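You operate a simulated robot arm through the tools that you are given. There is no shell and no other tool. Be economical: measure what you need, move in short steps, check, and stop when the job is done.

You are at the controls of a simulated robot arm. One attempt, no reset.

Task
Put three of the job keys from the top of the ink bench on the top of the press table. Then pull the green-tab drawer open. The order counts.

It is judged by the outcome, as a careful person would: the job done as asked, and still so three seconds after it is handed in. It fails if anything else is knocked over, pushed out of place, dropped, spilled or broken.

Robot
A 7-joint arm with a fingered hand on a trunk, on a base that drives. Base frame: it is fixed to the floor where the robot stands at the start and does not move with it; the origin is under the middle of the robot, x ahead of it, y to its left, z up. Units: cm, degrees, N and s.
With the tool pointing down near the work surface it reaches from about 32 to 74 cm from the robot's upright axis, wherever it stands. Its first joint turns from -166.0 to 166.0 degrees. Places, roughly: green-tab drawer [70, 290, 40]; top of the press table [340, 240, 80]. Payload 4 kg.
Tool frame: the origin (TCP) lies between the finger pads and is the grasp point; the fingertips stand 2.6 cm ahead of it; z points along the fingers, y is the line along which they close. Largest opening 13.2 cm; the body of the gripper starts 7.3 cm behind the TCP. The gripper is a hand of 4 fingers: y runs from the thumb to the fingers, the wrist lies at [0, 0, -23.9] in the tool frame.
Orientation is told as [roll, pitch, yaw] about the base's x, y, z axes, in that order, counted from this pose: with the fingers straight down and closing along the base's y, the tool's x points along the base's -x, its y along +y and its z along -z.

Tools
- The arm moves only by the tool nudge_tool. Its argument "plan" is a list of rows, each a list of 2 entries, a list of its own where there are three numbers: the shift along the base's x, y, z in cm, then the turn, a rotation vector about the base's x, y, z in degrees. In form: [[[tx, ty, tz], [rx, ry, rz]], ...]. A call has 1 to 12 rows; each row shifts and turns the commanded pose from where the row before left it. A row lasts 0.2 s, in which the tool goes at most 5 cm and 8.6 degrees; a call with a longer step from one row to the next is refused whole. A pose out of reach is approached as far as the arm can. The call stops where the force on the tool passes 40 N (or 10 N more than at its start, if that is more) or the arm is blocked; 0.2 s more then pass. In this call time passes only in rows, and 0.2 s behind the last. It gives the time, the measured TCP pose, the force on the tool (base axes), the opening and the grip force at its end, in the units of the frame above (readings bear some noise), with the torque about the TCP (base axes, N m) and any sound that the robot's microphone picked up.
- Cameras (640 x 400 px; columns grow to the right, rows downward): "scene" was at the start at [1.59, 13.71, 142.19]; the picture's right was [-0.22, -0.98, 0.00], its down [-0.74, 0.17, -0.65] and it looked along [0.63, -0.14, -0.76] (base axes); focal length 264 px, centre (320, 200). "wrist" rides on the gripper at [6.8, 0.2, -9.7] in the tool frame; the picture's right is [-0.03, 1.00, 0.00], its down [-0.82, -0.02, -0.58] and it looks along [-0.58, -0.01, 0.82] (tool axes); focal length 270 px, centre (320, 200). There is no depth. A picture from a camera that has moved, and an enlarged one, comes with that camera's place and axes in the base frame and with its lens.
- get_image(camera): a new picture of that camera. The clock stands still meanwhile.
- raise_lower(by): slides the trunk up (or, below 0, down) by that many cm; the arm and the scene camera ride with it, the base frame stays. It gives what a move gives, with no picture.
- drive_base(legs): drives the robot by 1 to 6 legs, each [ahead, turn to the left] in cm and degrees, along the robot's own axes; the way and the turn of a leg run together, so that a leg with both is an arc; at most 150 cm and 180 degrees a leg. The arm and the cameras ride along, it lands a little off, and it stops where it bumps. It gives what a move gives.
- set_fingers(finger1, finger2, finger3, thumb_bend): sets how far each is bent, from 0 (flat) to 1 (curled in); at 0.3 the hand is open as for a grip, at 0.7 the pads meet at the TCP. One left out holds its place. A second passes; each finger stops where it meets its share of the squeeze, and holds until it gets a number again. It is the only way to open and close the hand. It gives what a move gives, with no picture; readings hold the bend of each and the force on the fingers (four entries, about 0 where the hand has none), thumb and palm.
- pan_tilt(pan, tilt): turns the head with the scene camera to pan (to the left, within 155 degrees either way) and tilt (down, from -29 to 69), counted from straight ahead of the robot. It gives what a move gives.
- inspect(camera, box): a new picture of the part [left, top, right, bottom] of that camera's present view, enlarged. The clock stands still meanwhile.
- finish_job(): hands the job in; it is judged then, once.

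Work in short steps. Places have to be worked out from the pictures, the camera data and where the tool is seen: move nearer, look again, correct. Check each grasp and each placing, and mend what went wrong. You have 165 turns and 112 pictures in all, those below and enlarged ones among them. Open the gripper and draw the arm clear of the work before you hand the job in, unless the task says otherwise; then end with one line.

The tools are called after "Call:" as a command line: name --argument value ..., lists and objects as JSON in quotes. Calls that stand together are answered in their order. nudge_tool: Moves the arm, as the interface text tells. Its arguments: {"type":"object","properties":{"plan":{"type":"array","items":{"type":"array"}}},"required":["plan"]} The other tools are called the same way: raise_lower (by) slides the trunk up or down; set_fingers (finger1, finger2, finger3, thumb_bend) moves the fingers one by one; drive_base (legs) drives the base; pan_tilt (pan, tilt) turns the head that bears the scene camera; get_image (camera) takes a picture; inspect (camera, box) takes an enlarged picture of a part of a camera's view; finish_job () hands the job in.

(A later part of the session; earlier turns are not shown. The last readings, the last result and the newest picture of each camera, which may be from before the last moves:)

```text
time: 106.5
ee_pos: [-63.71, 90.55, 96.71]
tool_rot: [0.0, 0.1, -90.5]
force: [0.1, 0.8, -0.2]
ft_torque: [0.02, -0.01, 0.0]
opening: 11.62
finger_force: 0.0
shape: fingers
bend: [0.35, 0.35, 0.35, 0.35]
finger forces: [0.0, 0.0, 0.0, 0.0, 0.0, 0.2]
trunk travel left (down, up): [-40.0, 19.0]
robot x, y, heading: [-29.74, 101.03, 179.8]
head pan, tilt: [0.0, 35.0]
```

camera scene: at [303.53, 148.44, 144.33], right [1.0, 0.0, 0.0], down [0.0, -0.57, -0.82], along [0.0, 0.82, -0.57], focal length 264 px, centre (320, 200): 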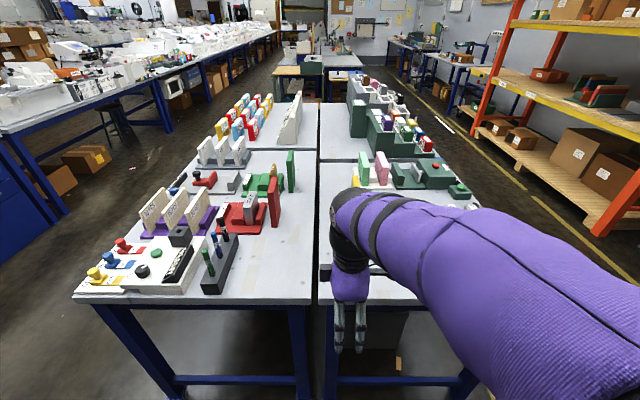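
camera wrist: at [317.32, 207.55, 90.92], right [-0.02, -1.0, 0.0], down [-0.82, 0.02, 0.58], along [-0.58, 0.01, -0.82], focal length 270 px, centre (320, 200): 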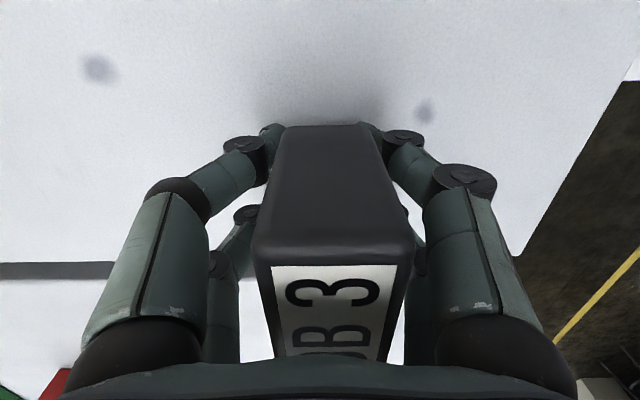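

At (-30,101). I turn left, go to y≈22, face the bench and approach.

Call:
drive_base --legs '[[0, 90.2], [79, 0], [0, 90], [23, 0]]'

Call:
pan_tilt --pan -10 --tilt 55

Call:
get_image --camera "scene"

Call:
get_image --camera "wrist"

```text
time: 119.8
ee_pos: [24.96, 29.13, 96.89]
tool_rot: [-0.1, 0.1, 88.4]
force: [-0.5, 0.4, 0.4]
ft_torque: [-0.01, -0.02, 0.01]
opening: 11.62
finger_force: 0.1
shape: fingers
bend: [0.35, 0.35, 0.35, 0.35]
finger forces: [0.0, 0.0, 0.1, 0.0, 0.1, 0.0]
trunk travel left (down, up): [-40.0, 19.0]
robot x, y, heading: [-8.96, 20.19, -1.9]
head pan, tilt: [0.0, 35.0]
```

```text
time: 120.6
ee_pos: [25.18, 29.18, 96.77]
tool_rot: [-0.1, 0.0, 88.4]
force: [-0.9, -0.8, 0.0]
ft_torque: [0.01, 0.0, 0.01]
opening: 11.66
finger_force: 0.0
shape: fingers
bend: [0.35, 0.35, 0.35, 0.35]
finger forces: [0.0, 0.0, 0.0, 0.0, 0.0, 0.0]
trunk travel left (down, up): [-40.0, 19.0]
robot x, y, heading: [-8.49, 20.42, -1.9]
head pan, tilt: [-10.0, 55.0]
```

```text
80 pictures are left
camera scene: at [-7.04, 34.28, 141.51], right [-0.21, -0.98, 0.0], down [-0.8, 0.17, -0.57], along [0.56, -0.12, -0.82], focal length 264 px, centre (320, 200)
```

scene: 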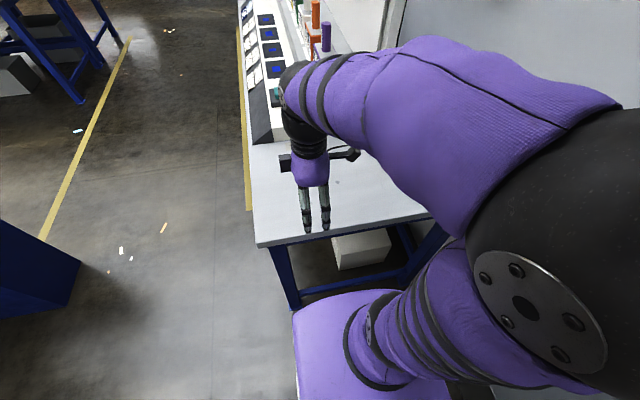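

```text
79 pictures are left
camera wrist: at [24.59, 22.25, 106.47], right [-1.0, 0.05, 0.0], down [0.04, 0.82, 0.58], along [0.03, 0.58, -0.82], focal length 270 px, centre (320, 200)
```

wrist: 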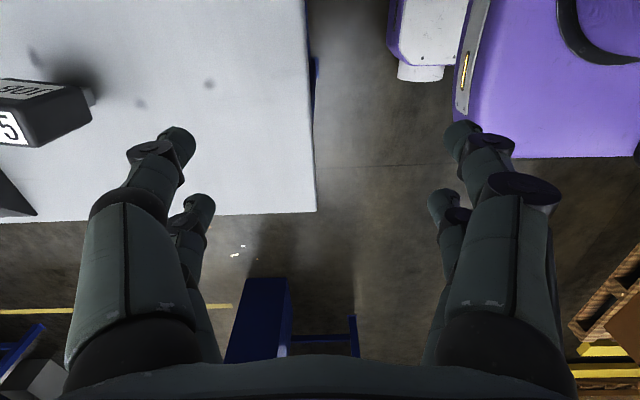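

Now I move the hand over JOB 4, near (34,-10).

Call:
nudge_tool --plan '[[[1, -4.3, 0], [0, 0, 0.4]], [[1, -4.3, 0], [0, 0, 0.4]], [[1, -4.3, 0], [0, 0, 0.4]], [[1, -4.3, 0], [0, 0, 0.4]], [[1, -4.3, 0], [0, 0, 0]], [[1, -4.3, 0], [0, 0, 0]], [[1, -4.3, 0], [0, 0, 0]], [[1, -4.3, 0], [0, 0, 0]], [[1, -4.3, 0], [0, 0, 0]]]'

Call:
get_image --camera "wrist"

Call:
get_image --camera "scene"

```text
time: 122.6
ee_pos: [34.07, -9.57, 96.73]
tool_rot: [-0.1, 0.0, 90.0]
force: [-0.4, 0.8, 0.9]
ft_torque: [-0.02, 0.01, 0.05]
opening: 11.64
finger_force: 0.0
shape: fingers
bend: [0.35, 0.35, 0.35, 0.35]
finger forces: [0.0, 0.0, 0.0, 0.0, 0.1, 0.1]
trunk travel left (down, up): [-40.0, 19.0]
robot x, y, heading: [-8.46, 20.18, -2.0]
head pan, tilt: [-10.0, 55.0]
```

```text
78 pictures are left
camera wrist: at [33.74, -16.5, 106.36], right [-1.0, 0.03, 0.0], down [0.02, 0.82, 0.58], along [0.01, 0.58, -0.82], focal length 270 px, centre (320, 200)
```

wrist: 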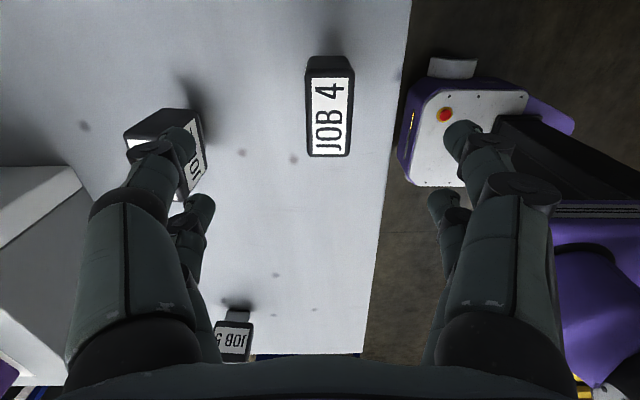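

```text
77 pictures are left
camera scene: at [-7.04, 34.3, 141.51], right [-0.21, -0.98, 0.0], down [-0.8, 0.17, -0.57], along [0.56, -0.12, -0.82], focal length 264 px, centre (320, 200)
```

scene: 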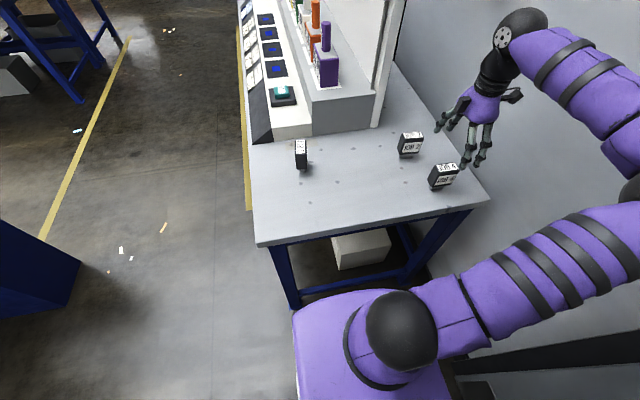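

JOB 4 is at about (33.0,-10.2) and well aligned with the hand. I descend over it.

Call:
nudge_tool --plan '[[[-1, -0.6, -3], [0, 0, 0]], [[0, 0, -4], [0, 0, 0]], [[0, 0, -4], [0, 0, 0]], [[0, 0, -3.2], [0, 0, 0]]]'

Call:
get_image --camera "wrist"

```text
time: 123.6
ee_pos: [32.99, -10.16, 82.55]
tool_rot: [-0.2, 0.0, 90.0]
force: [0.3, -0.4, 0.0]
ft_torque: [-0.02, -0.02, 0.0]
opening: 11.65
finger_force: 0.0
shape: fingers
bend: [0.35, 0.35, 0.35, 0.35]
finger forces: [0.0, 0.0, 0.0, 0.1, 0.0, 0.1]
trunk travel left (down, up): [-40.0, 19.0]
robot x, y, heading: [-8.63, 20.26, -1.9]
head pan, tilt: [-10.0, 55.0]
```

```text
76 pictures are left
camera wrist: at [32.74, -17.11, 92.19], right [-1.0, 0.03, 0.0], down [0.02, 0.82, 0.58], along [0.02, 0.58, -0.82], focal length 270 px, centre (320, 200)
```

wrist: 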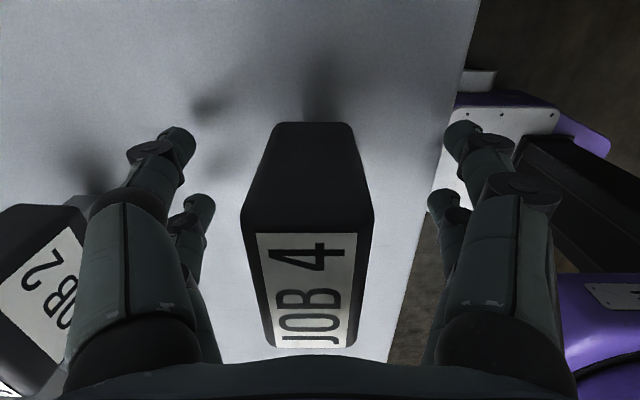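

The key lies between the fingers. I close firmly and lift.

Call:
set_fingers --finger1 0.85 --finger2 0.85 --finger3 0.85 --thumb_bend 0.75

Call:
nudge_tool --plan '[[[0, 0, 2], [0, 0, 0]], [[0, 0, 4], [0, 0, 0]], [[0, 0, 4], [0, 0, 0]], [[0, 0, 4], [0, 0, 0]]]'

Call:
get_image --camera "wrist"

```text
time: 124.6
ee_pos: [32.99, -10.08, 82.63]
tool_rot: [0.0, 0.0, 90.0]
force: [0.0, 0.4, -0.6]
ft_torque: [0.0, 0.01, 0.03]
opening: 1.47
finger_force: 17.1
shape: fingers
bend: [0.68, 0.69, 0.71, 0.66]
finger forces: [8.5, 8.5, 7.3, 0.1, 9.6, 0.1]
trunk travel left (down, up): [-40.0, 19.0]
robot x, y, heading: [-9.06, 20.2, -2.3]
head pan, tilt: [-10.0, 55.0]
```

```text
time: 125.6
ee_pos: [33.05, -9.97, 96.55]
tool_rot: [0.0, -0.1, 90.0]
force: [0.1, 0.8, -1.0]
ft_torque: [-0.01, -0.02, 0.02]
opening: 1.42
finger_force: 16.6
shape: fingers
bend: [0.68, 0.69, 0.71, 0.66]
finger forces: [8.4, 8.5, 7.3, 0.0, 9.5, 0.0]
trunk travel left (down, up): [-40.0, 19.0]
robot x, y, heading: [-8.59, 20.34, -1.9]
head pan, tilt: [-10.0, 55.0]
```

```text
75 pictures are left
camera wrist: at [32.72, -17.01, 106.23], right [-1.0, 0.03, 0.0], down [0.02, 0.82, 0.58], along [0.02, 0.58, -0.82], focal length 270 px, centre (320, 200)
```

wrist: 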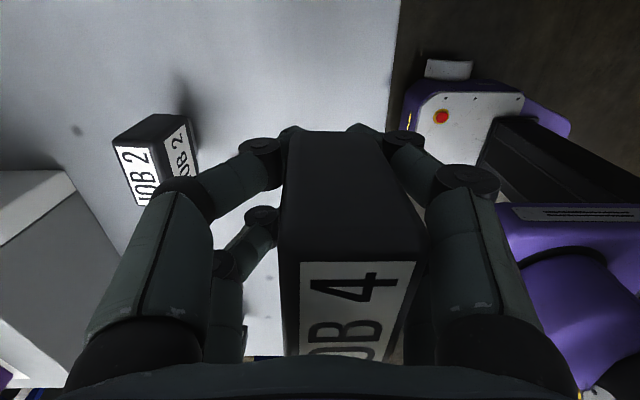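

JOB 4 is held firmly. I bring the arm back to the compact carrying pose.

Call:
nudge_tool --plan '[[[-0.9, 4.3, 0], [0, 0, 0]], [[-0.9, 4.3, 0], [0, 0, 0]], [[-0.9, 4.3, 0], [0, 0, 0]], [[-0.9, 4.3, 0], [0, 0, 0]], [[-0.9, 4.3, 0], [0, 0, 0]], [[-0.9, 4.3, 0], [0, 0, 0]], [[-0.9, 4.3, 0], [0, 0, 0]], [[-0.9, 4.3, 0], [0, 0, 0]], [[-0.9, 4.3, 0], [0, 0, 0]]]'

Call:
drive_base --legs '[[-30, 0], [0, 92], [76, 0], [0, -90]]'

```text
time: 127.6
ee_pos: [24.86, 28.66, 96.63]
tool_rot: [0.1, 0.0, 90.0]
force: [-0.6, 0.2, -0.4]
ft_torque: [0.02, 0.02, 0.0]
opening: 1.4
finger_force: 16.1
shape: fingers
bend: [0.69, 0.7, 0.71, 0.66]
finger forces: [8.3, 8.2, 7.3, 0.0, 9.2, 0.0]
trunk travel left (down, up): [-40.0, 19.0]
robot x, y, heading: [-8.72, 20.16, -2.1]
head pan, tilt: [-10.0, 55.0]
```

```text
time: 141.1
ee_pos: [-5.2, 106.6, 96.74]
tool_rot: [0.1, 0.1, 91.9]
force: [-0.1, -0.1, 0.2]
ft_torque: [0.03, 0.02, -0.03]
opening: 1.3
finger_force: 15.3
shape: fingers
bend: [0.69, 0.7, 0.71, 0.67]
finger forces: [7.8, 7.6, 6.8, 0.0, 9.0, 0.0]
trunk travel left (down, up): [-40.0, 19.0]
robot x, y, heading: [-38.5, 97.09, -0.0]
head pan, tilt: [-10.0, 55.0]
```

Grip is holding at 15 N. On to the press table.

Call:
drive_base --legs '[[120, 0], [120, 0], [119, 0], [0, 90], [48, 0]]'

Call:
get_image --camera "wrist"

Call:
pan_tilt --pan 0 --tilt 45

Call:
get_image --camera "scene"

```text
time: 164.8
ee_pos: [312.35, 175.64, 96.55]
tool_rot: [0.0, 0.1, -178.9]
force: [-0.4, 0.4, -0.6]
ft_torque: [-0.01, -0.02, 0.0]
opening: 1.28
finger_force: 15.2
shape: fingers
bend: [0.69, 0.7, 0.71, 0.67]
finger forces: [7.6, 7.4, 6.7, 0.0, 8.8, 0.0]
trunk travel left (down, up): [-40.0, 19.0]
robot x, y, heading: [321.45, 141.88, 88.8]
head pan, tilt: [-10.0, 55.0]
```

```text
74 pictures are left
camera wrist: at [318.98, 175.48, 106.32], right [-0.01, -1.0, 0.0], down [-0.82, 0.0, 0.58], along [-0.58, 0.0, -0.82], focal length 270 px, centre (320, 200)
```

wrist: 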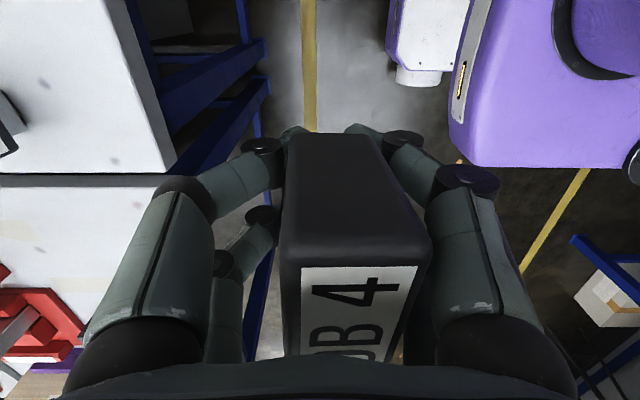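

```text
time: 165.5
ee_pos: [312.21, 175.58, 96.58]
tool_rot: [0.0, -0.1, -178.8]
force: [0.4, 0.4, -0.5]
ft_torque: [-0.01, -0.01, 0.01]
opening: 1.29
finger_force: 14.7
shape: fingers
bend: [0.69, 0.7, 0.71, 0.67]
finger forces: [7.5, 7.4, 6.7, 0.1, 8.8, 0.0]
trunk travel left (down, up): [-40.0, 19.0]
robot x, y, heading: [321.27, 142.25, 88.9]
head pan, tilt: [0.0, 45.0]
```

```text
73 pictures are left
camera scene: at [306.16, 144.74, 142.84], right [1.0, -0.02, 0.0], down [-0.01, -0.71, -0.71], along [0.01, 0.71, -0.71], focal length 264 px, centre (320, 200)
```

scene: 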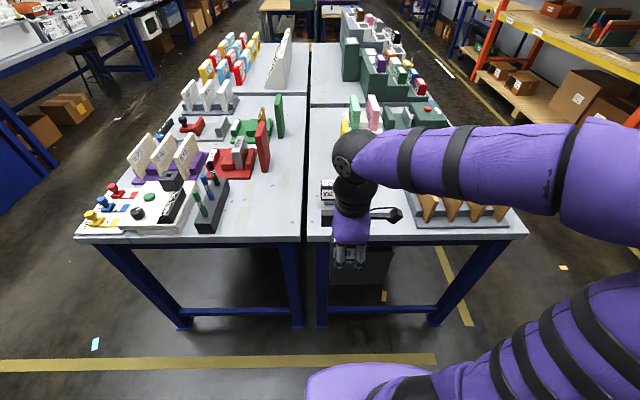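

JOB 3 stands where I left it. I take JOB 4 to (320, 207.6), leaving room for a third key at x≈329.

Call:
nudge_tool --plan '[[[3.9, 0, 0], [0, 0, -1.2]], [[3.9, 0, 0], [0, 0, 0]], [[0, 4.6, 0], [0, 0, 0]], [[0, 4.6, 0], [0, 0, 0]], [[0, 4.6, 0], [0, 0, 0]], [[0, 4.6, 0], [0, 0, 0]], [[0, 4.6, 0], [0, 0, 0]], [[0, 4.6, 0], [0, 0, 0]], [[0, 4.4, 0], [0, 0, 0]], [[0, 0, -4], [0, 0, 0]], [[0, 0, -4], [0, 0, 0]]]'

Call:
get_image --camera "wrist"

Call:
get_image --camera "scene"

```text
time: 167.9
ee_pos: [319.89, 207.75, 88.79]
tool_rot: [-0.1, 0.0, 179.9]
force: [0.1, -0.1, -0.4]
ft_torque: [0.02, -0.01, -0.02]
opening: 1.23
finger_force: 15.7
shape: fingers
bend: [0.7, 0.7, 0.71, 0.67]
finger forces: [7.7, 7.3, 6.7, 0.0, 8.7, 0.1]
trunk travel left (down, up): [-40.0, 19.0]
robot x, y, heading: [321.36, 142.33, 88.9]
head pan, tilt: [0.0, 45.0]
```

```text
72 pictures are left
camera wrist: at [326.67, 207.4, 98.4], right [-0.03, -1.0, 0.0], down [-0.82, 0.02, 0.58], along [-0.58, 0.02, -0.82], focal length 270 px, centre (320, 200)
```

wrist: 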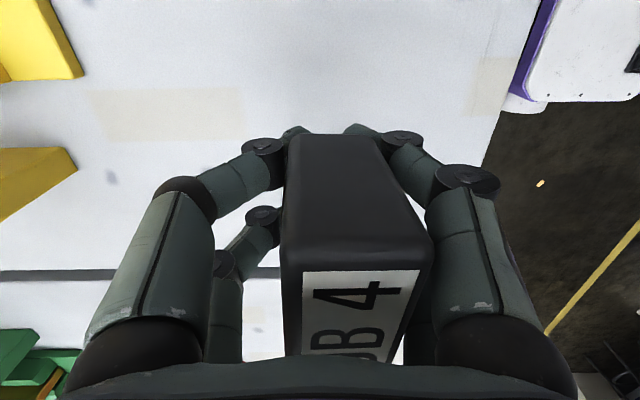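

```text
71 pictures are left
camera scene: at [306.16, 144.75, 142.85], right [1.0, -0.02, 0.0], down [-0.01, -0.71, -0.71], along [0.01, 0.71, -0.71], focal length 264 px, centre (320, 200)
```

scene: 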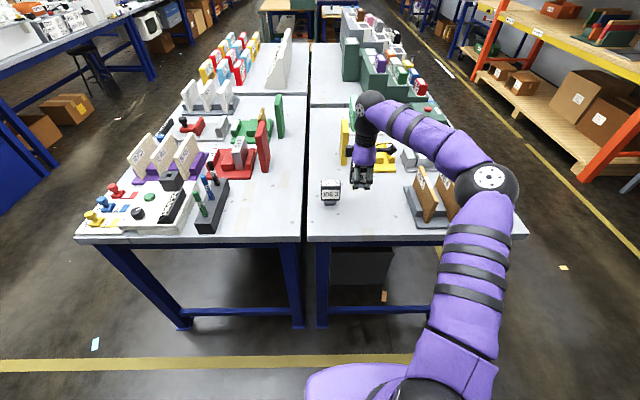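

Spacing looks good, about 10 cm from JOB 3. I lower it.

Call:
nudge_tool --plan '[[[0, 0, -3], [0, 0, 0]], [[0, 0, -2.5], [0, 0, 0]], [[0, 0, -0.6], [0, 0, 0]]]'

```text
time: 168.7
ee_pos: [319.92, 207.58, 82.47]
tool_rot: [-0.1, 0.0, 179.9]
force: [-0.4, -0.2, -0.4]
ft_torque: [-0.02, 0.01, 0.0]
opening: 1.22
finger_force: 15.4
shape: fingers
bend: [0.7, 0.7, 0.71, 0.67]
finger forces: [7.7, 7.2, 6.7, 0.1, 8.9, 0.0]
trunk travel left (down, up): [-40.0, 19.0]
robot x, y, heading: [321.12, 142.2, 89.0]
head pan, tilt: [0.0, 45.0]
```

Call:
nudge_tool --plan '[[[0, 0, -0.3], [0, 0, 0]], [[0, 0, -0.3], [0, 0, 0]]]'

```text
time: 169.3
ee_pos: [320.09, 207.6, 81.89]
tool_rot: [0.0, 0.1, 179.9]
force: [-1.3, -1.0, -1.1]
ft_torque: [-0.01, -0.01, 0.02]
opening: 1.2
finger_force: 15.1
shape: fingers
bend: [0.7, 0.7, 0.71, 0.67]
finger forces: [7.6, 7.3, 6.7, 0.0, 8.7, 0.0]
trunk travel left (down, up): [-40.0, 19.0]
robot x, y, heading: [321.11, 142.37, 88.8]
head pan, tilt: [0.0, 45.0]
```

Still free at z 81.9, so a little lower.

Call:
nudge_tool --plan '[[[0, 0, -0.3], [0, 0, 0]], [[0, 0, -0.2], [0, 0, 0]]]'

```text
time: 169.9
ee_pos: [320.05, 207.68, 81.52]
tool_rot: [0.0, 0.0, 179.9]
force: [-0.3, -0.3, -0.7]
ft_torque: [0.03, -0.01, -0.01]
opening: 1.21
finger_force: 15.4
shape: fingers
bend: [0.7, 0.7, 0.71, 0.67]
finger forces: [7.7, 7.2, 6.8, 0.0, 8.8, 0.0]
trunk travel left (down, up): [-40.0, 19.0]
robot x, y, heading: [321.45, 142.2, 88.7]
head pan, tilt: [0.0, 45.0]
```

Call:
nudge_tool --plan '[[[0, 0, -0.3], [0, 0, 0]], [[0, 0, -0.2], [0, 0, 0]]]'

```text
time: 170.5
ee_pos: [320.08, 207.56, 81.02]
tool_rot: [-0.2, -0.1, 179.9]
force: [-0.5, 0.6, 16.6]
ft_torque: [-0.08, 0.07, -0.02]
opening: 1.02
finger_force: 18.7
shape: fingers
bend: [0.71, 0.71, 0.72, 0.72]
finger forces: [9.8, 9.1, 10.1, 0.0, 7.6, 0.1]
trunk travel left (down, up): [-40.0, 19.0]
robot x, y, heading: [321.29, 142.26, 88.9]
head pan, tilt: [0.0, 45.0]
```

Contact at z≈81. I ease up slightly, release partway, then look.

Call:
nudge_tool --plan '[[[0, 0, 0.2], [0, 0, 0]]]'

Call:
set_fingers --finger1 0.62 --finger2 0.62 --finger3 0.62 --thumb_bend 0.62

Call:
get_image --camera "wrist"

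```text
time: 170.9
ee_pos: [319.96, 207.56, 81.09]
tool_rot: [-0.1, 0.0, 179.9]
force: [-1.1, 2.1, 11.6]
ft_torque: [0.01, 0.06, -0.02]
opening: 1.0
finger_force: 18.1
shape: fingers
bend: [0.71, 0.71, 0.72, 0.72]
finger forces: [9.8, 8.5, 10.2, 0.1, 8.8, 0.0]
trunk travel left (down, up): [-40.0, 19.0]
robot x, y, heading: [321.14, 142.18, 89.0]
head pan, tilt: [0.0, 45.0]
```

```text
time: 171.9
ee_pos: [320.13, 207.64, 81.12]
tool_rot: [0.0, 0.0, 180.0]
force: [-0.1, 0.6, 0.3]
ft_torque: [-0.02, 0.0, 0.01]
opening: 2.49
finger_force: 0.7
shape: fingers
bend: [0.63, 0.63, 0.63, 0.62]
finger forces: [0.4, 0.3, 0.3, 0.0, 0.0, 0.0]
trunk travel left (down, up): [-40.0, 19.0]
robot x, y, heading: [321.33, 142.04, 89.0]
head pan, tilt: [0.0, 45.0]
```

```text
70 pictures are left
camera wrist: at [326.79, 207.31, 90.8], right [-0.03, -1.0, 0.0], down [-0.82, 0.02, 0.58], along [-0.58, 0.02, -0.82], focal length 270 px, centre (320, 200)
```

wrist: 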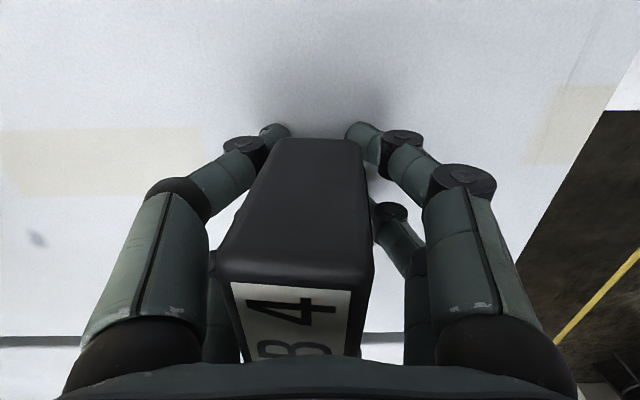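

The key leans slightly (about 6°) onto the fingers. I push it upright gently by bending the three fingers a bit while the thumb stays back.

Call:
set_fingers --finger1 0.66 --finger2 0.66 --finger3 0.66 --thumb_bend 0.62

Call:
get_image --camera "wrist"

```text
time: 172.9
ee_pos: [320.02, 207.56, 81.28]
tool_rot: [-0.1, 0.0, 180.0]
force: [0.0, -0.1, 0.5]
ft_torque: [-0.02, 0.02, -0.04]
opening: 2.01
finger_force: 0.8
shape: fingers
bend: [0.66, 0.65, 0.65, 0.62]
finger forces: [0.1, 0.4, 0.5, 0.1, 0.0, 0.1]
trunk travel left (down, up): [-40.0, 19.0]
robot x, y, heading: [321.01, 142.45, 88.7]
head pan, tilt: [0.0, 45.0]
```

```text
69 pictures are left
camera wrist: at [326.79, 207.32, 90.83], right [-0.03, -1.0, 0.0], down [-0.82, 0.02, 0.58], along [-0.58, 0.02, -0.82], focal length 270 px, centre (320, 200)
```

wrist: 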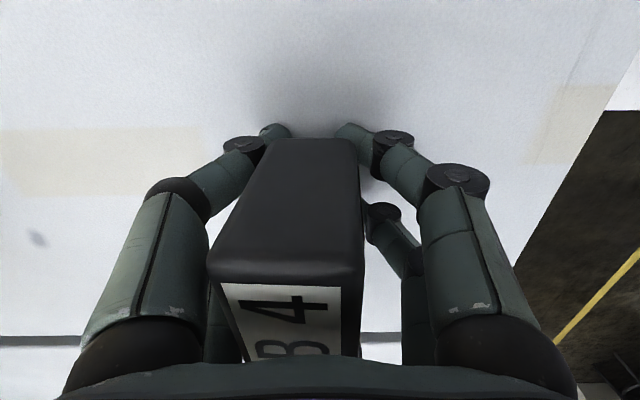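

The fingers themselves are tipping it towards the thumb, so backing them off should let it settle. The thumb stays as a backstop.

Call:
set_fingers --finger1 0.55 --finger2 0.55 --finger3 0.55 --thumb_bend 0.62

Call:
get_image --camera "wrist"

```text
time: 173.9
ee_pos: [320.04, 207.69, 81.3]
tool_rot: [0.0, -0.1, 179.9]
force: [0.5, 0.8, 13.7]
ft_torque: [-0.08, 0.07, 0.01]
opening: 3.5
finger_force: 6.7
shape: fingers
bend: [0.57, 0.57, 0.56, 0.62]
finger forces: [4.5, 4.4, 4.4, 0.0, 0.1, 0.0]
trunk travel left (down, up): [-40.0, 19.0]
robot x, y, heading: [321.22, 142.35, 89.0]
head pan, tilt: [0.0, 45.0]
```

```text
68 pictures are left
camera wrist: at [326.78, 207.27, 90.94], right [-0.03, -1.0, 0.0], down [-0.82, 0.02, 0.58], along [-0.58, 0.02, -0.82], focal length 270 px, centre (320, 200)
```

wrist: 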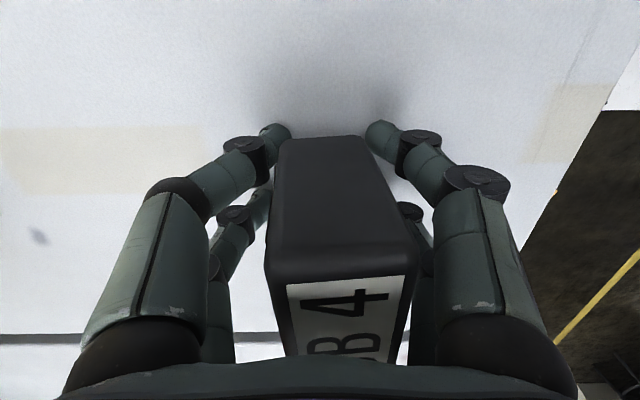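

Now the key is near upright, but the fingertips press on the table as they open. I lift 0.6 to free them.

Call:
nudge_tool --plan '[[[0, 0, 0.3], [0, 0, 0]], [[0, 0, 0.3], [0, 0, 0]]]'

Call:
set_fingers --finger1 0.5 --finger2 0.5 --finger3 0.5 --thumb_bend 0.55

Call:
get_image --camera "wrist"

```text
time: 174.5
ee_pos: [319.99, 207.57, 81.59]
tool_rot: [-0.1, 0.0, 179.9]
force: [0.0, 0.1, -0.1]
ft_torque: [0.01, -0.04, 0.03]
opening: 3.66
finger_force: 0.1
shape: fingers
bend: [0.55, 0.55, 0.55, 0.62]
finger forces: [0.1, 0.0, 0.0, 0.0, 0.0, 0.0]
trunk travel left (down, up): [-40.0, 19.0]
robot x, y, heading: [321.41, 142.24, 88.8]
head pan, tilt: [0.0, 45.0]
```

```text
time: 175.5
ee_pos: [320.12, 207.58, 81.72]
tool_rot: [0.1, 0.0, 180.0]
force: [-0.5, 0.2, 0.7]
ft_torque: [0.0, 0.0, 0.01]
opening: 5.69
finger_force: 0.1
shape: fingers
bend: [0.5, 0.5, 0.5, 0.55]
finger forces: [0.1, 0.0, 0.0, 0.0, 0.1, 0.0]
trunk travel left (down, up): [-40.0, 19.0]
robot x, y, heading: [321.5, 142.03, 88.9]
head pan, tilt: [0.0, 45.0]
```

```text
67 pictures are left
camera wrist: at [326.77, 207.35, 91.4], right [-0.03, -1.0, 0.0], down [-0.82, 0.02, 0.58], along [-0.58, 0.02, -0.82], focal length 270 px, centre (320, 200)
```

wrist: 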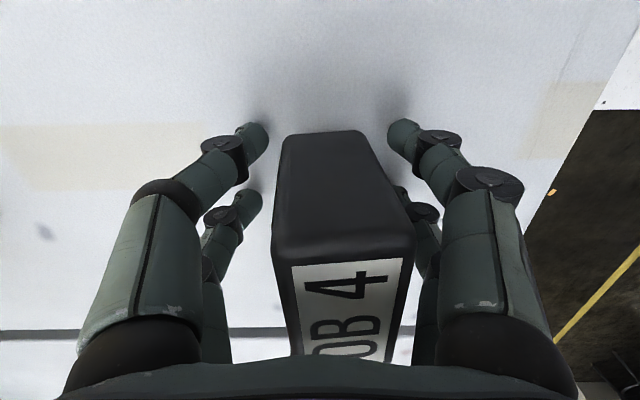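

JOB 4 stands free. I open, lift and withdraw, then view both keys.

Call:
set_fingers --finger1 0.38 --finger2 0.38 --finger3 0.38 --thumb_bend 0.4

Call:
nudge_tool --plan '[[[0, 0, 2], [0, 0, 0]], [[0, 0, 4.5], [0, 0, 0]], [[0, 0, 4.5], [0, 0, 0]], [[0, 0, 4.3], [0, 0, 0]], [[0, -4.6, 0], [0, 0, 0]], [[0, -4.6, 0], [0, 0, 0]], [[0, -4.6, 0], [0, 0, 0]], [[0, -4.6, 0], [0, 0, 0]], [[0, -4.6, 0], [0, 0, 0]], [[-4, -4.6, 0], [0, 0, 0]], [[-4, -4.6, 0], [0, 0, 0]]]'

Call:
inspect --camera "scene" --box '[290, 100, 510, 240]'

```text
time: 176.5
ee_pos: [320.01, 207.67, 81.79]
tool_rot: [-0.1, -0.1, 179.9]
force: [0.4, -0.1, -1.0]
ft_torque: [-0.01, 0.02, -0.02]
opening: 10.27
finger_force: 0.1
shape: fingers
bend: [0.38, 0.38, 0.38, 0.4]
finger forces: [0.1, 0.1, 0.0, 0.0, 0.0, 0.0]
trunk travel left (down, up): [-40.0, 19.0]
robot x, y, heading: [320.93, 141.65, 89.0]
head pan, tilt: [0.0, 45.0]
```

```text
refused: row 10 steps farther than a row can; nothing moved
```

```text
2.86 times, centred on (400, 170) of scene
camera zoom: at [306.16, 144.76, 142.85], right [1.0, -0.02, 0.0], down [-0.01, -0.71, -0.71], along [0.01, 0.71, -0.71], focal length 756 px, centre (91, 286)
```

zoom: 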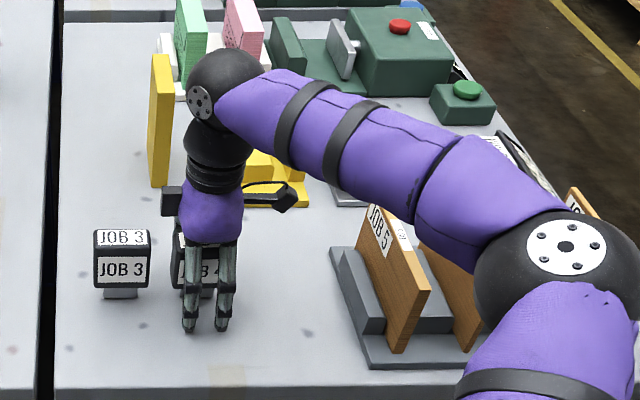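

Both keys stand. I repeat the lift and withdrawal with allowed steps.

Call:
nudge_tool --plan '[[[0, 0, 2], [0, 0, 0]], [[0, 0, 4.5], [0, 0, 0]], [[0, 0, 4.5], [0, 0, 0]], [[0, 0, 4.3], [0, 0, 0]], [[-1.1, -4.6, 0], [0, 0, 0]], [[-1.1, -4.6, 0], [0, 0, 0]], [[-1.1, -4.6, 0], [0, 0, 0]], [[-1.1, -4.6, 0], [0, 0, 0]], [[-1.1, -4.6, 0], [0, 0, 0]], [[-1.1, -4.6, 0], [0, 0, 0]], [[-1.1, -4.6, 0], [0, 0, 0]]]'

Call:
drive_base --legs '[[-43, 0], [0, 91], [120, 0], [120, 0], [111, 0]]'

```text
time: 178.9
ee_pos: [312.39, 175.38, 97.01]
tool_rot: [0.0, 0.0, 179.8]
force: [-0.2, -0.6, 0.0]
ft_torque: [-0.03, 0.0, 0.01]
opening: 10.31
finger_force: 0.1
shape: fingers
bend: [0.38, 0.38, 0.38, 0.4]
finger forces: [0.1, 0.0, 0.1, 0.0, 0.1, 0.0]
trunk travel left (down, up): [-40.0, 19.0]
robot x, y, heading: [321.39, 142.29, 88.9]
head pan, tilt: [0.0, 45.0]
```

```text
time: 202.0
ee_pos: [-62.84, 89.1, 97.06]
tool_rot: [0.0, 0.0, -89.1]
force: [0.4, 0.5, 0.2]
ft_torque: [-0.01, 0.02, -0.01]
opening: 10.27
finger_force: 0.0
shape: fingers
bend: [0.38, 0.38, 0.38, 0.4]
finger forces: [0.1, 0.0, 0.0, 0.0, 0.0, 0.1]
trunk travel left (down, up): [-40.0, 19.0]
robot x, y, heading: [-29.81, 99.05, 179.8]
head pan, tilt: [0.0, 45.0]
```

Back at (-30,99). I return to the bench station.

Call:
drive_base --legs '[[0, 90.2], [77, 0], [0, 90], [23, 0]]'

Call:
pan_tilt --pan -10 --tilt 55

Call:
nudge_tool --plan '[[[3.8, -3, 0], [0, 0, 0]], [[3.8, -3, 0], [0, 0, 0]], [[3.8, -3, 0], [0, 0, 0]], [[3.8, -3, 0], [0, 0, 0]]]'

Call:
get_image --camera "wrist"

Call:
get_image --camera "scene"

```text
time: 215.2
ee_pos: [27.0, 32.72, 96.93]
tool_rot: [0.0, -0.1, 92.7]
force: [0.1, 0.1, -0.4]
ft_torque: [0.02, 0.01, 0.02]
opening: 10.29
finger_force: 0.0
shape: fingers
bend: [0.38, 0.38, 0.38, 0.4]
finger forces: [0.0, 0.0, 0.0, 0.1, 0.0, 0.0]
trunk travel left (down, up): [-40.0, 19.0]
robot x, y, heading: [-5.72, 22.38, 1.3]
head pan, tilt: [0.0, 45.0]
```

```text
time: 215.9
ee_pos: [27.01, 32.7, 96.94]
tool_rot: [0.1, 0.0, 92.8]
force: [1.0, -0.2, 0.9]
ft_torque: [0.02, 0.01, -0.01]
opening: 10.29
finger_force: 0.0
shape: fingers
bend: [0.38, 0.38, 0.38, 0.4]
finger forces: [0.0, 0.0, 0.0, 0.0, 0.0, 0.1]
trunk travel left (down, up): [-40.0, 19.0]
robot x, y, heading: [-5.86, 21.92, 1.8]
head pan, tilt: [-10.0, 55.0]
```

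```text
time: 216.9
ee_pos: [42.13, 20.57, 96.9]
tool_rot: [0.0, 0.0, 92.8]
force: [-0.3, 0.2, -0.9]
ft_torque: [-0.01, -0.03, 0.01]
opening: 10.31
finger_force: 0.0
shape: fingers
bend: [0.38, 0.38, 0.38, 0.4]
finger forces: [0.0, 0.1, 0.1, 0.1, 0.0, 0.0]
trunk travel left (down, up): [-40.0, 19.0]
robot x, y, heading: [-5.62, 21.85, 1.4]
head pan, tilt: [-10.0, 55.0]
```

```text
65 pictures are left
camera wrist: at [42.16, 13.66, 106.67], right [-1.0, -0.02, 0.0], down [-0.02, 0.82, 0.58], along [-0.01, 0.58, -0.82], focal length 270 px, centre (320, 200)
```

wrist: 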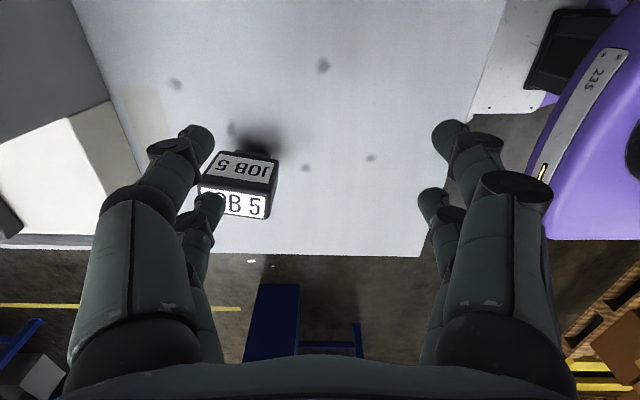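

```text
64 pictures are left
camera scene: at [-5.1, 36.26, 141.5], right [-0.15, -0.99, 0.0], down [-0.81, 0.12, -0.57], along [0.57, -0.08, -0.82], focal length 264 px, centre (320, 200)
```

scene: 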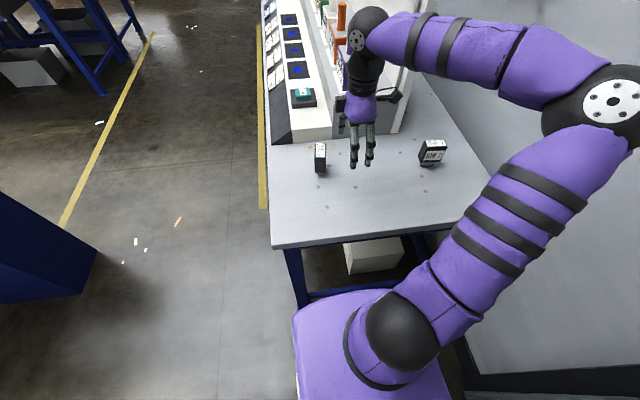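

JOB 5 top centre is near (49.8,28), with its long axis along x turned about -4°. I move over it and turn the hand to yaw -4°.

Call:
nudge_tool --plan '[[[0.64, 0.62, 0], [0, 0, -8.07]], [[0.64, 0.62, 0], [0, 0, -8.07]], [[0.64, 0.62, 0], [0, 0, -8.07]], [[0.64, 0.62, 0], [0, 0, -8.07]], [[0.64, 0.62, 0], [0, 0, -8.07]], [[0.64, 0.62, 0], [0, 0, -8.07]], [[0.64, 0.62, 0], [0, 0, -8.07]], [[0.64, 0.62, 0], [0, 0, -8.07]], [[0.64, 0.62, 0], [0, 0, -8.07]], [[0.64, 0.62, 0], [0, 0, -8.07]], [[0.64, 0.62, 0], [0, 0, -8.07]], [[0.64, 0.62, 0], [0, 0, -8.07]]]'

Call:
get_image --camera "wrist"

Call:
inspect --camera "scene" --box '[240, 60, 460, 200]'

```text
time: 219.5
ee_pos: [49.9, 28.14, 97.0]
tool_rot: [0.1, 0.1, -4.2]
force: [-0.7, 0.4, 0.0]
ft_torque: [-0.01, -0.01, -0.02]
opening: 10.3
finger_force: 0.1
shape: fingers
bend: [0.38, 0.38, 0.38, 0.4]
finger forces: [0.1, 0.0, 0.0, 0.0, 0.1, 0.0]
trunk travel left (down, up): [-40.0, 19.0]
robot x, y, heading: [-5.76, 21.97, 1.5]
head pan, tilt: [-10.0, 55.0]
```

```text
63 pictures are left
camera wrist: at [42.95, 28.74, 106.66], right [0.1, 1.0, 0.0], down [0.81, -0.08, 0.58], along [0.57, -0.06, -0.82], focal length 270 px, centre (320, 200)
```

wrist: 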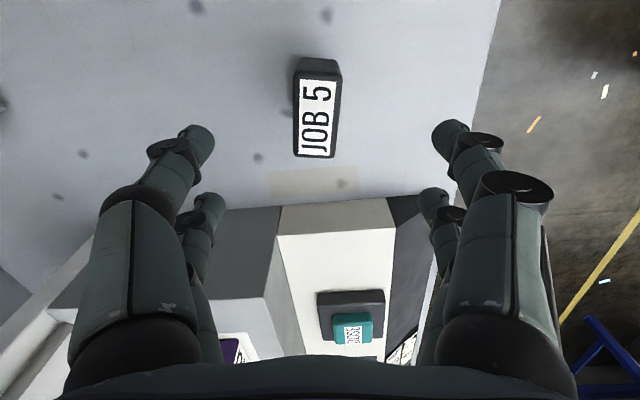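

```text
2.86 times, centred on (350, 130) of scene
camera zoom: at [-5.09, 36.24, 141.51], right [-0.15, -0.99, 0.0], down [-0.81, 0.12, -0.57], along [0.57, -0.08, -0.82], focal length 756 px, centre (234, 400)
```

zoom: 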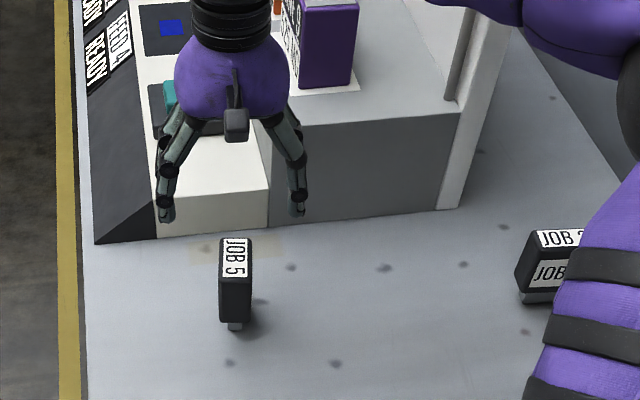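

JOB 5 is aligned, centre about (49.3,27.8), with the console well ahead at x≈63. I descend to z 83.

Call:
nudge_tool --plan '[[[-0.6, -0.3, -3], [0, 0, 0]], [[0, 0, -4], [0, 0, 0]], [[0, 0, -4], [0, 0, 0]], [[0, 0, -3], [0, 0, 0]]]'

Call:
get_image --camera "wrist"

```text
time: 220.5
ee_pos: [49.27, 27.84, 82.86]
tool_rot: [0.0, 0.0, -4.1]
force: [-0.4, 1.0, -0.5]
ft_torque: [-0.01, 0.01, -0.02]
opening: 10.29
finger_force: 0.1
shape: fingers
bend: [0.38, 0.38, 0.38, 0.4]
finger forces: [0.1, 0.0, 0.1, 0.0, 0.0, 0.0]
trunk travel left (down, up): [-40.0, 19.0]
robot x, y, heading: [-5.7, 21.82, 1.8]
head pan, tilt: [-10.0, 55.0]
```

```text
61 pictures are left
camera wrist: at [42.34, 28.43, 92.64], right [0.1, 1.0, 0.0], down [0.81, -0.08, 0.58], along [0.57, -0.06, -0.82], focal length 270 px, centre (320, 200)
```

wrist: 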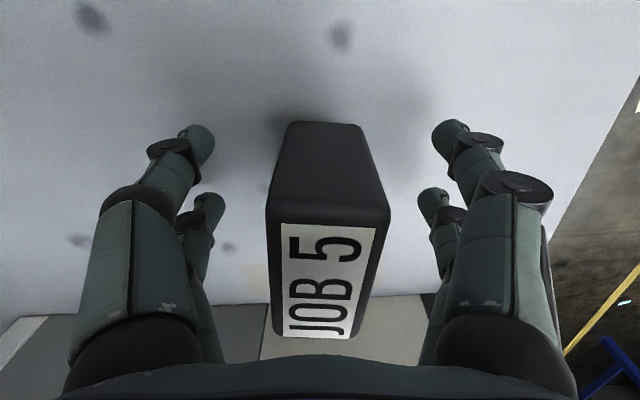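

JOB 5 is centred, so I close and lift.

Call:
set_fingers --finger1 0.8 --finger2 0.8 --finger3 0.8 --thumb_bend 0.75

Call:
nudge_tool --plan '[[[0, 0, 2], [0, 0, 0]], [[0, 0, 4], [0, 0, 0]], [[0, 0, 4], [0, 0, 0]], [[0, 0, 4], [0, 0, 0]]]'

Call:
get_image --camera "wrist"

Call:
inspect --camera "scene" --box '[240, 60, 460, 200]'

```text
time: 221.5
ee_pos: [49.16, 27.8, 82.97]
tool_rot: [0.0, 0.0, -4.1]
force: [-0.5, -0.1, -0.4]
ft_torque: [0.01, -0.03, 0.02]
opening: 2.76
finger_force: 16.1
shape: fingers
bend: [0.59, 0.61, 0.67, 0.67]
finger forces: [8.3, 8.0, 6.4, 0.1, 9.5, 0.0]
trunk travel left (down, up): [-40.0, 19.0]
robot x, y, heading: [-5.78, 21.88, 1.5]
head pan, tilt: [-10.0, 55.0]
```

```text
time: 222.5
ee_pos: [49.38, 27.9, 96.97]
tool_rot: [-0.1, 0.0, -4.1]
force: [-0.2, 0.1, 0.3]
ft_torque: [0.03, 0.01, 0.0]
opening: 2.75
finger_force: 16.1
shape: fingers
bend: [0.59, 0.61, 0.67, 0.67]
finger forces: [8.6, 7.8, 6.2, 0.1, 9.6, 0.0]
trunk travel left (down, up): [-40.0, 19.0]
robot x, y, heading: [-6.27, 22.13, 1.6]
head pan, tilt: [-10.0, 55.0]
```

```text
60 pictures are left
camera wrist: at [42.41, 28.42, 106.64], right [0.1, 1.0, 0.0], down [0.81, -0.08, 0.58], along [0.57, -0.06, -0.82], focal length 270 px, centre (320, 200)
```

wrist: 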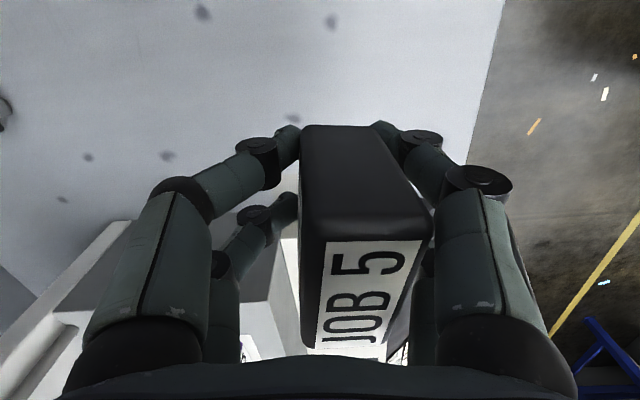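

```text
2.86 times, centred on (350, 130) of scene
camera zoom: at [-5.08, 36.24, 141.5], right [-0.15, -0.99, 0.0], down [-0.81, 0.12, -0.57], along [0.57, -0.08, -0.82], focal length 756 px, centre (234, 400)
```

zoom: 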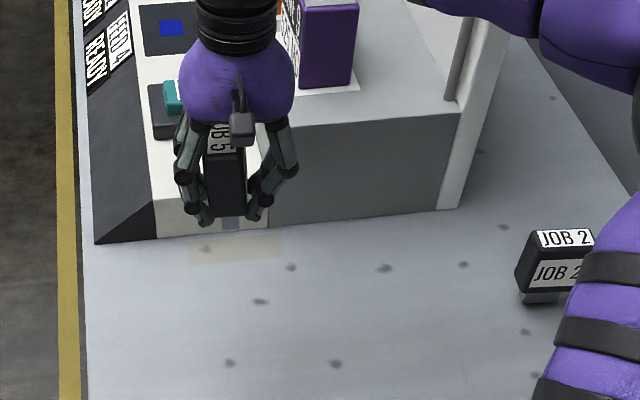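

JOB 5 is held and JOB 2 stays undisturbed. I retract to the carry pose while yawing back to about 90°.

Call:
nudge_tool --plan '[[[-2, 0.3, 0], [0, 0, 7.9]], [[-2, 0.3, 0], [0, 0, 7.9]], [[-2, 0.3, 0], [0, 0, 7.9]], [[-2, 0.3, 0], [0, 0, 7.9]], [[-2, 0.3, 0], [0, 0, 7.9]], [[-2, 0.3, 0], [0, 0, 7.9]], [[-2, 0.3, 0], [0, 0, 7.9]], [[-2, 0.3, 0], [0, 0, 7.9]], [[-2, 0.3, 0], [0, 0, 7.9]], [[-2, 0.3, 0], [0, 0, 7.9]], [[-2, 0.3, 0], [0, 0, 7.9]], [[-0.5, 0.3, 0], [0, 0, 7.9]]]'

Call:
drive_base --legs '[[-30, 0], [0, 88.5], [75, 0], [0, -90]]'

```text
time: 225.1
ee_pos: [26.68, 31.4, 97.0]
tool_rot: [0.1, 0.0, 90.9]
force: [0.4, -0.2, -0.6]
ft_torque: [-0.01, 0.0, 0.03]
opening: 2.74
finger_force: 15.7
shape: fingers
bend: [0.59, 0.61, 0.68, 0.67]
finger forces: [8.4, 7.2, 5.9, 0.1, 9.5, 0.0]
trunk travel left (down, up): [-40.0, 19.0]
robot x, y, heading: [-5.83, 22.19, 1.4]
head pan, tilt: [-10.0, 55.0]
```

```text
time: 238.3
ee_pos: [-2.31, 103.85, 97.12]
tool_rot: [-0.1, 0.0, 89.4]
force: [-0.2, -0.9, -0.6]
ft_torque: [-0.01, 0.01, -0.02]
opening: 2.68
finger_force: 14.9
shape: fingers
bend: [0.59, 0.61, 0.68, 0.67]
finger forces: [7.9, 6.5, 5.4, 0.0, 9.3, 0.0]
trunk travel left (down, up): [-40.0, 19.0]
robot x, y, heading: [-35.49, 94.83, -0.0]
head pan, tilt: [-10.0, 55.0]
```

Grip is still 15 N. Driving to the press table.

Call:
drive_base --legs '[[120, 0], [120, 0], [118, 0], [0, 90], [48, 0]]'

Call:
get_image --camera "wrist"

Call:
pan_tilt --pan 0 --tilt 45

Call:
get_image --camera "scene"

```text
time: 261.9
ee_pos: [314.55, 173.87, 96.99]
tool_rot: [0.0, 0.0, 178.5]
force: [-0.1, -0.7, -0.9]
ft_torque: [-0.01, 0.0, 0.0]
opening: 2.65
finger_force: 14.4
shape: fingers
bend: [0.59, 0.61, 0.68, 0.67]
finger forces: [7.9, 6.1, 5.3, 0.1, 9.1, 0.0]
trunk travel left (down, up): [-40.0, 19.0]
robot x, y, heading: [322.87, 141.11, 89.2]
head pan, tilt: [-10.0, 55.0]
```

```text
58 pictures are left
camera wrist: at [321.31, 173.4, 106.68], right [-0.05, -1.0, 0.0], down [-0.82, 0.04, 0.58], along [-0.58, 0.03, -0.82], focal length 270 px, centre (320, 200)
```

wrist: 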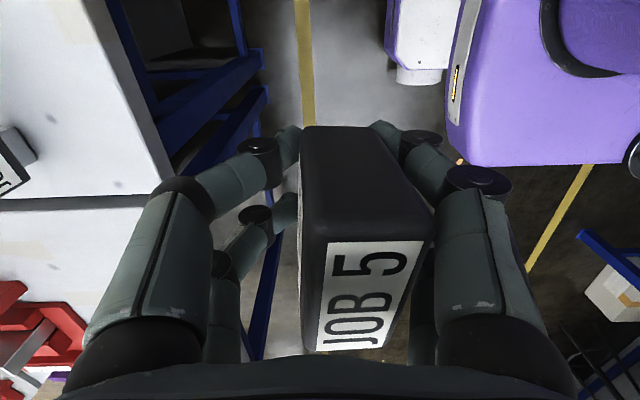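

```text
time: 262.7
ee_pos: [314.58, 173.85, 97.02]
tool_rot: [0.0, 0.1, 178.6]
force: [-0.9, 0.9, -0.5]
ft_torque: [0.0, -0.01, 0.0]
opening: 2.67
finger_force: 13.9
shape: fingers
bend: [0.59, 0.61, 0.68, 0.67]
finger forces: [7.7, 6.1, 5.3, 0.1, 9.1, 0.0]
trunk travel left (down, up): [-40.0, 19.0]
robot x, y, heading: [322.7, 141.01, 89.2]
head pan, tilt: [0.0, 45.0]
```

```text
57 pictures are left
camera scene: at [307.51, 143.37, 142.84], right [1.0, -0.01, 0.0], down [-0.01, -0.71, -0.71], along [0.01, 0.71, -0.71], focal length 264 px, centre (320, 200)
```

scene: 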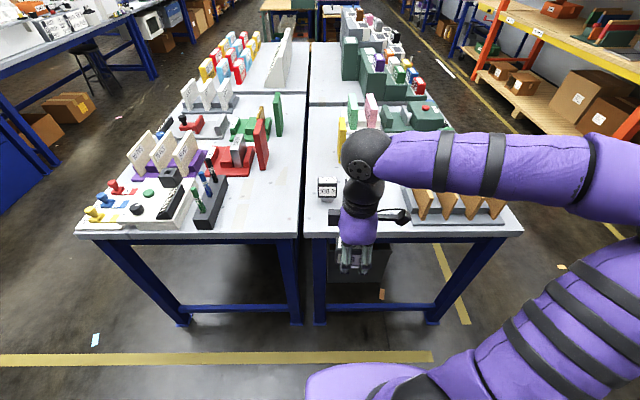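

The wrist camera would come close to the JOB rack at x=329, so I choose a front-row spot at (315, 198.7): clear of the other keys and about 4-5 cm in from the edge.

Call:
nudge_tool --plan '[[[0.1, 4.2, 0], [0, 0, 1.4]], [[0.1, 4.2, 0], [0, 0, 0]], [[0.1, 4.2, 0], [0, 0, 0]], [[0.1, 4.2, 0], [0, 0, 0]], [[0, 4.2, 0], [0, 0, 0]], [[0, 3.8, 0], [0, 0, 0]], [[0, 0, -4], [0, 0, 0]], [[0, 0, -4], [0, 0, 0]]]'

Call:
get_image --camera "wrist"

Call:
inspect --camera "scene" --box '[270, 120, 490, 260]'

```text
time: 264.5
ee_pos: [315.01, 198.56, 88.88]
tool_rot: [0.0, 0.0, -180.0]
force: [0.3, -1.0, -1.4]
ft_torque: [0.02, 0.01, -0.01]
opening: 2.61
finger_force: 14.1
shape: fingers
bend: [0.59, 0.61, 0.68, 0.67]
finger forces: [7.9, 6.0, 5.2, 0.0, 9.1, 0.1]
trunk travel left (down, up): [-40.0, 19.0]
robot x, y, heading: [322.39, 140.78, 89.4]
head pan, tilt: [0.0, 45.0]
```

```text
56 pictures are left
camera wrist: at [321.65, 198.37, 98.62], right [-0.02, -1.0, 0.0], down [-0.82, 0.02, 0.58], along [-0.58, 0.01, -0.82], focal length 270 px, centre (320, 200)
```

wrist: 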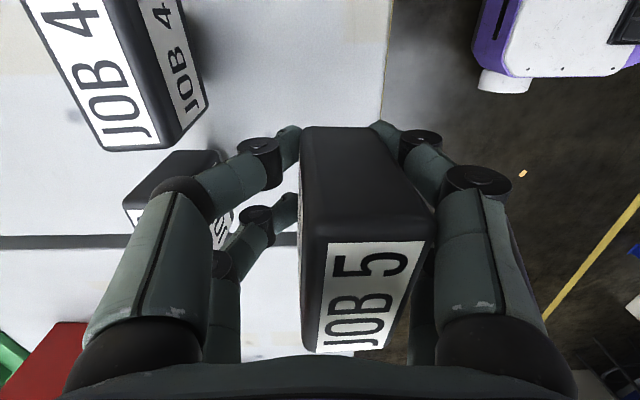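

```text
2.86 times, centred on (380, 190) of scene
camera zoom: at [307.5, 143.37, 142.85], right [1.0, -0.01, 0.0], down [-0.01, -0.71, -0.71], along [0.01, 0.71, -0.71], focal length 756 px, centre (149, 229)
```

zoom: 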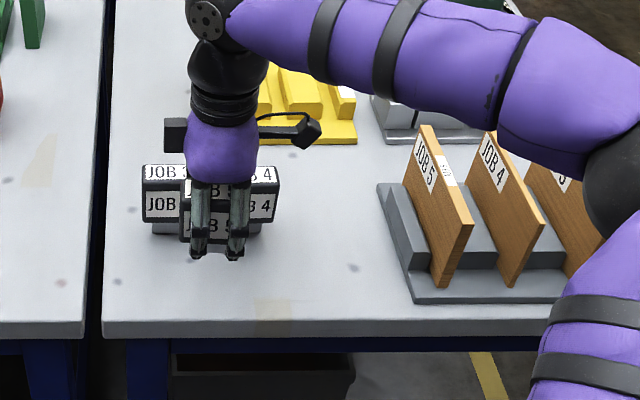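

It is tight between this spot and JOB 4's front face. I raise, shift to x=327 where nothing stands behind the thumb and the rack keeps about 3 cm clear of the camera, and look again.

Call:
nudge_tool --plan '[[[0, 0, 4.5], [0, 0, 0]], [[4, 0, 0], [0, 0, 0]], [[4, 0.5, 0], [0, 0, 0]], [[4, 0.5, 0], [0, 0, 0]], [[0, 0, -4.5], [0, 0, 0]]]'

Call:
get_image --camera "wrist"

Call:
inspect --camera "scene" --box '[270, 120, 490, 260]'

```text
time: 265.7
ee_pos: [327.09, 199.65, 89.12]
tool_rot: [-0.1, 0.0, -180.0]
force: [0.4, 0.4, -0.1]
ft_torque: [0.0, -0.01, 0.01]
opening: 2.59
finger_force: 13.7
shape: fingers
bend: [0.6, 0.61, 0.68, 0.67]
finger forces: [7.8, 6.0, 5.1, 0.0, 9.1, 0.0]
trunk travel left (down, up): [-40.0, 19.0]
robot x, y, heading: [322.68, 141.04, 89.1]
head pan, tilt: [0.0, 45.0]
```

```text
54 pictures are left
camera wrist: at [333.8, 199.32, 98.7], right [-0.02, -1.0, 0.0], down [-0.82, 0.02, 0.58], along [-0.58, 0.02, -0.82], focal length 270 px, centre (320, 200)
```

wrist: 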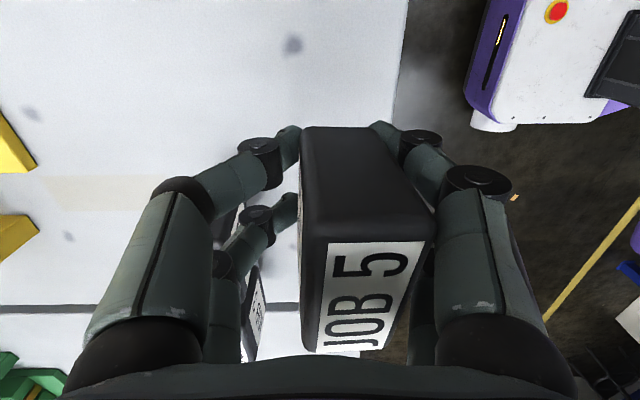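

```text
2.86 times, centred on (380, 190) of scene
camera zoom: at [307.52, 143.36, 142.85], right [1.0, -0.01, 0.0], down [-0.01, -0.71, -0.71], along [0.01, 0.71, -0.71], focal length 756 px, centre (149, 229)
```

zoom: 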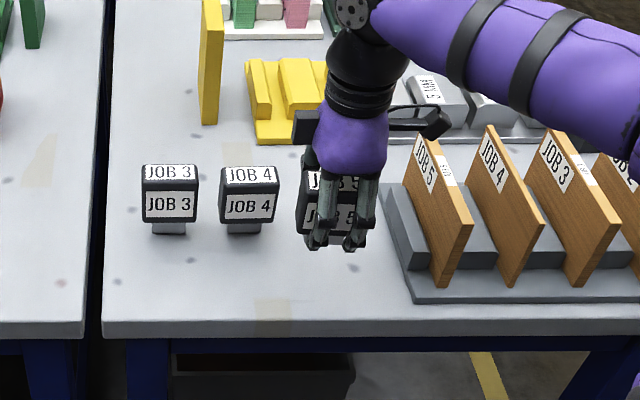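

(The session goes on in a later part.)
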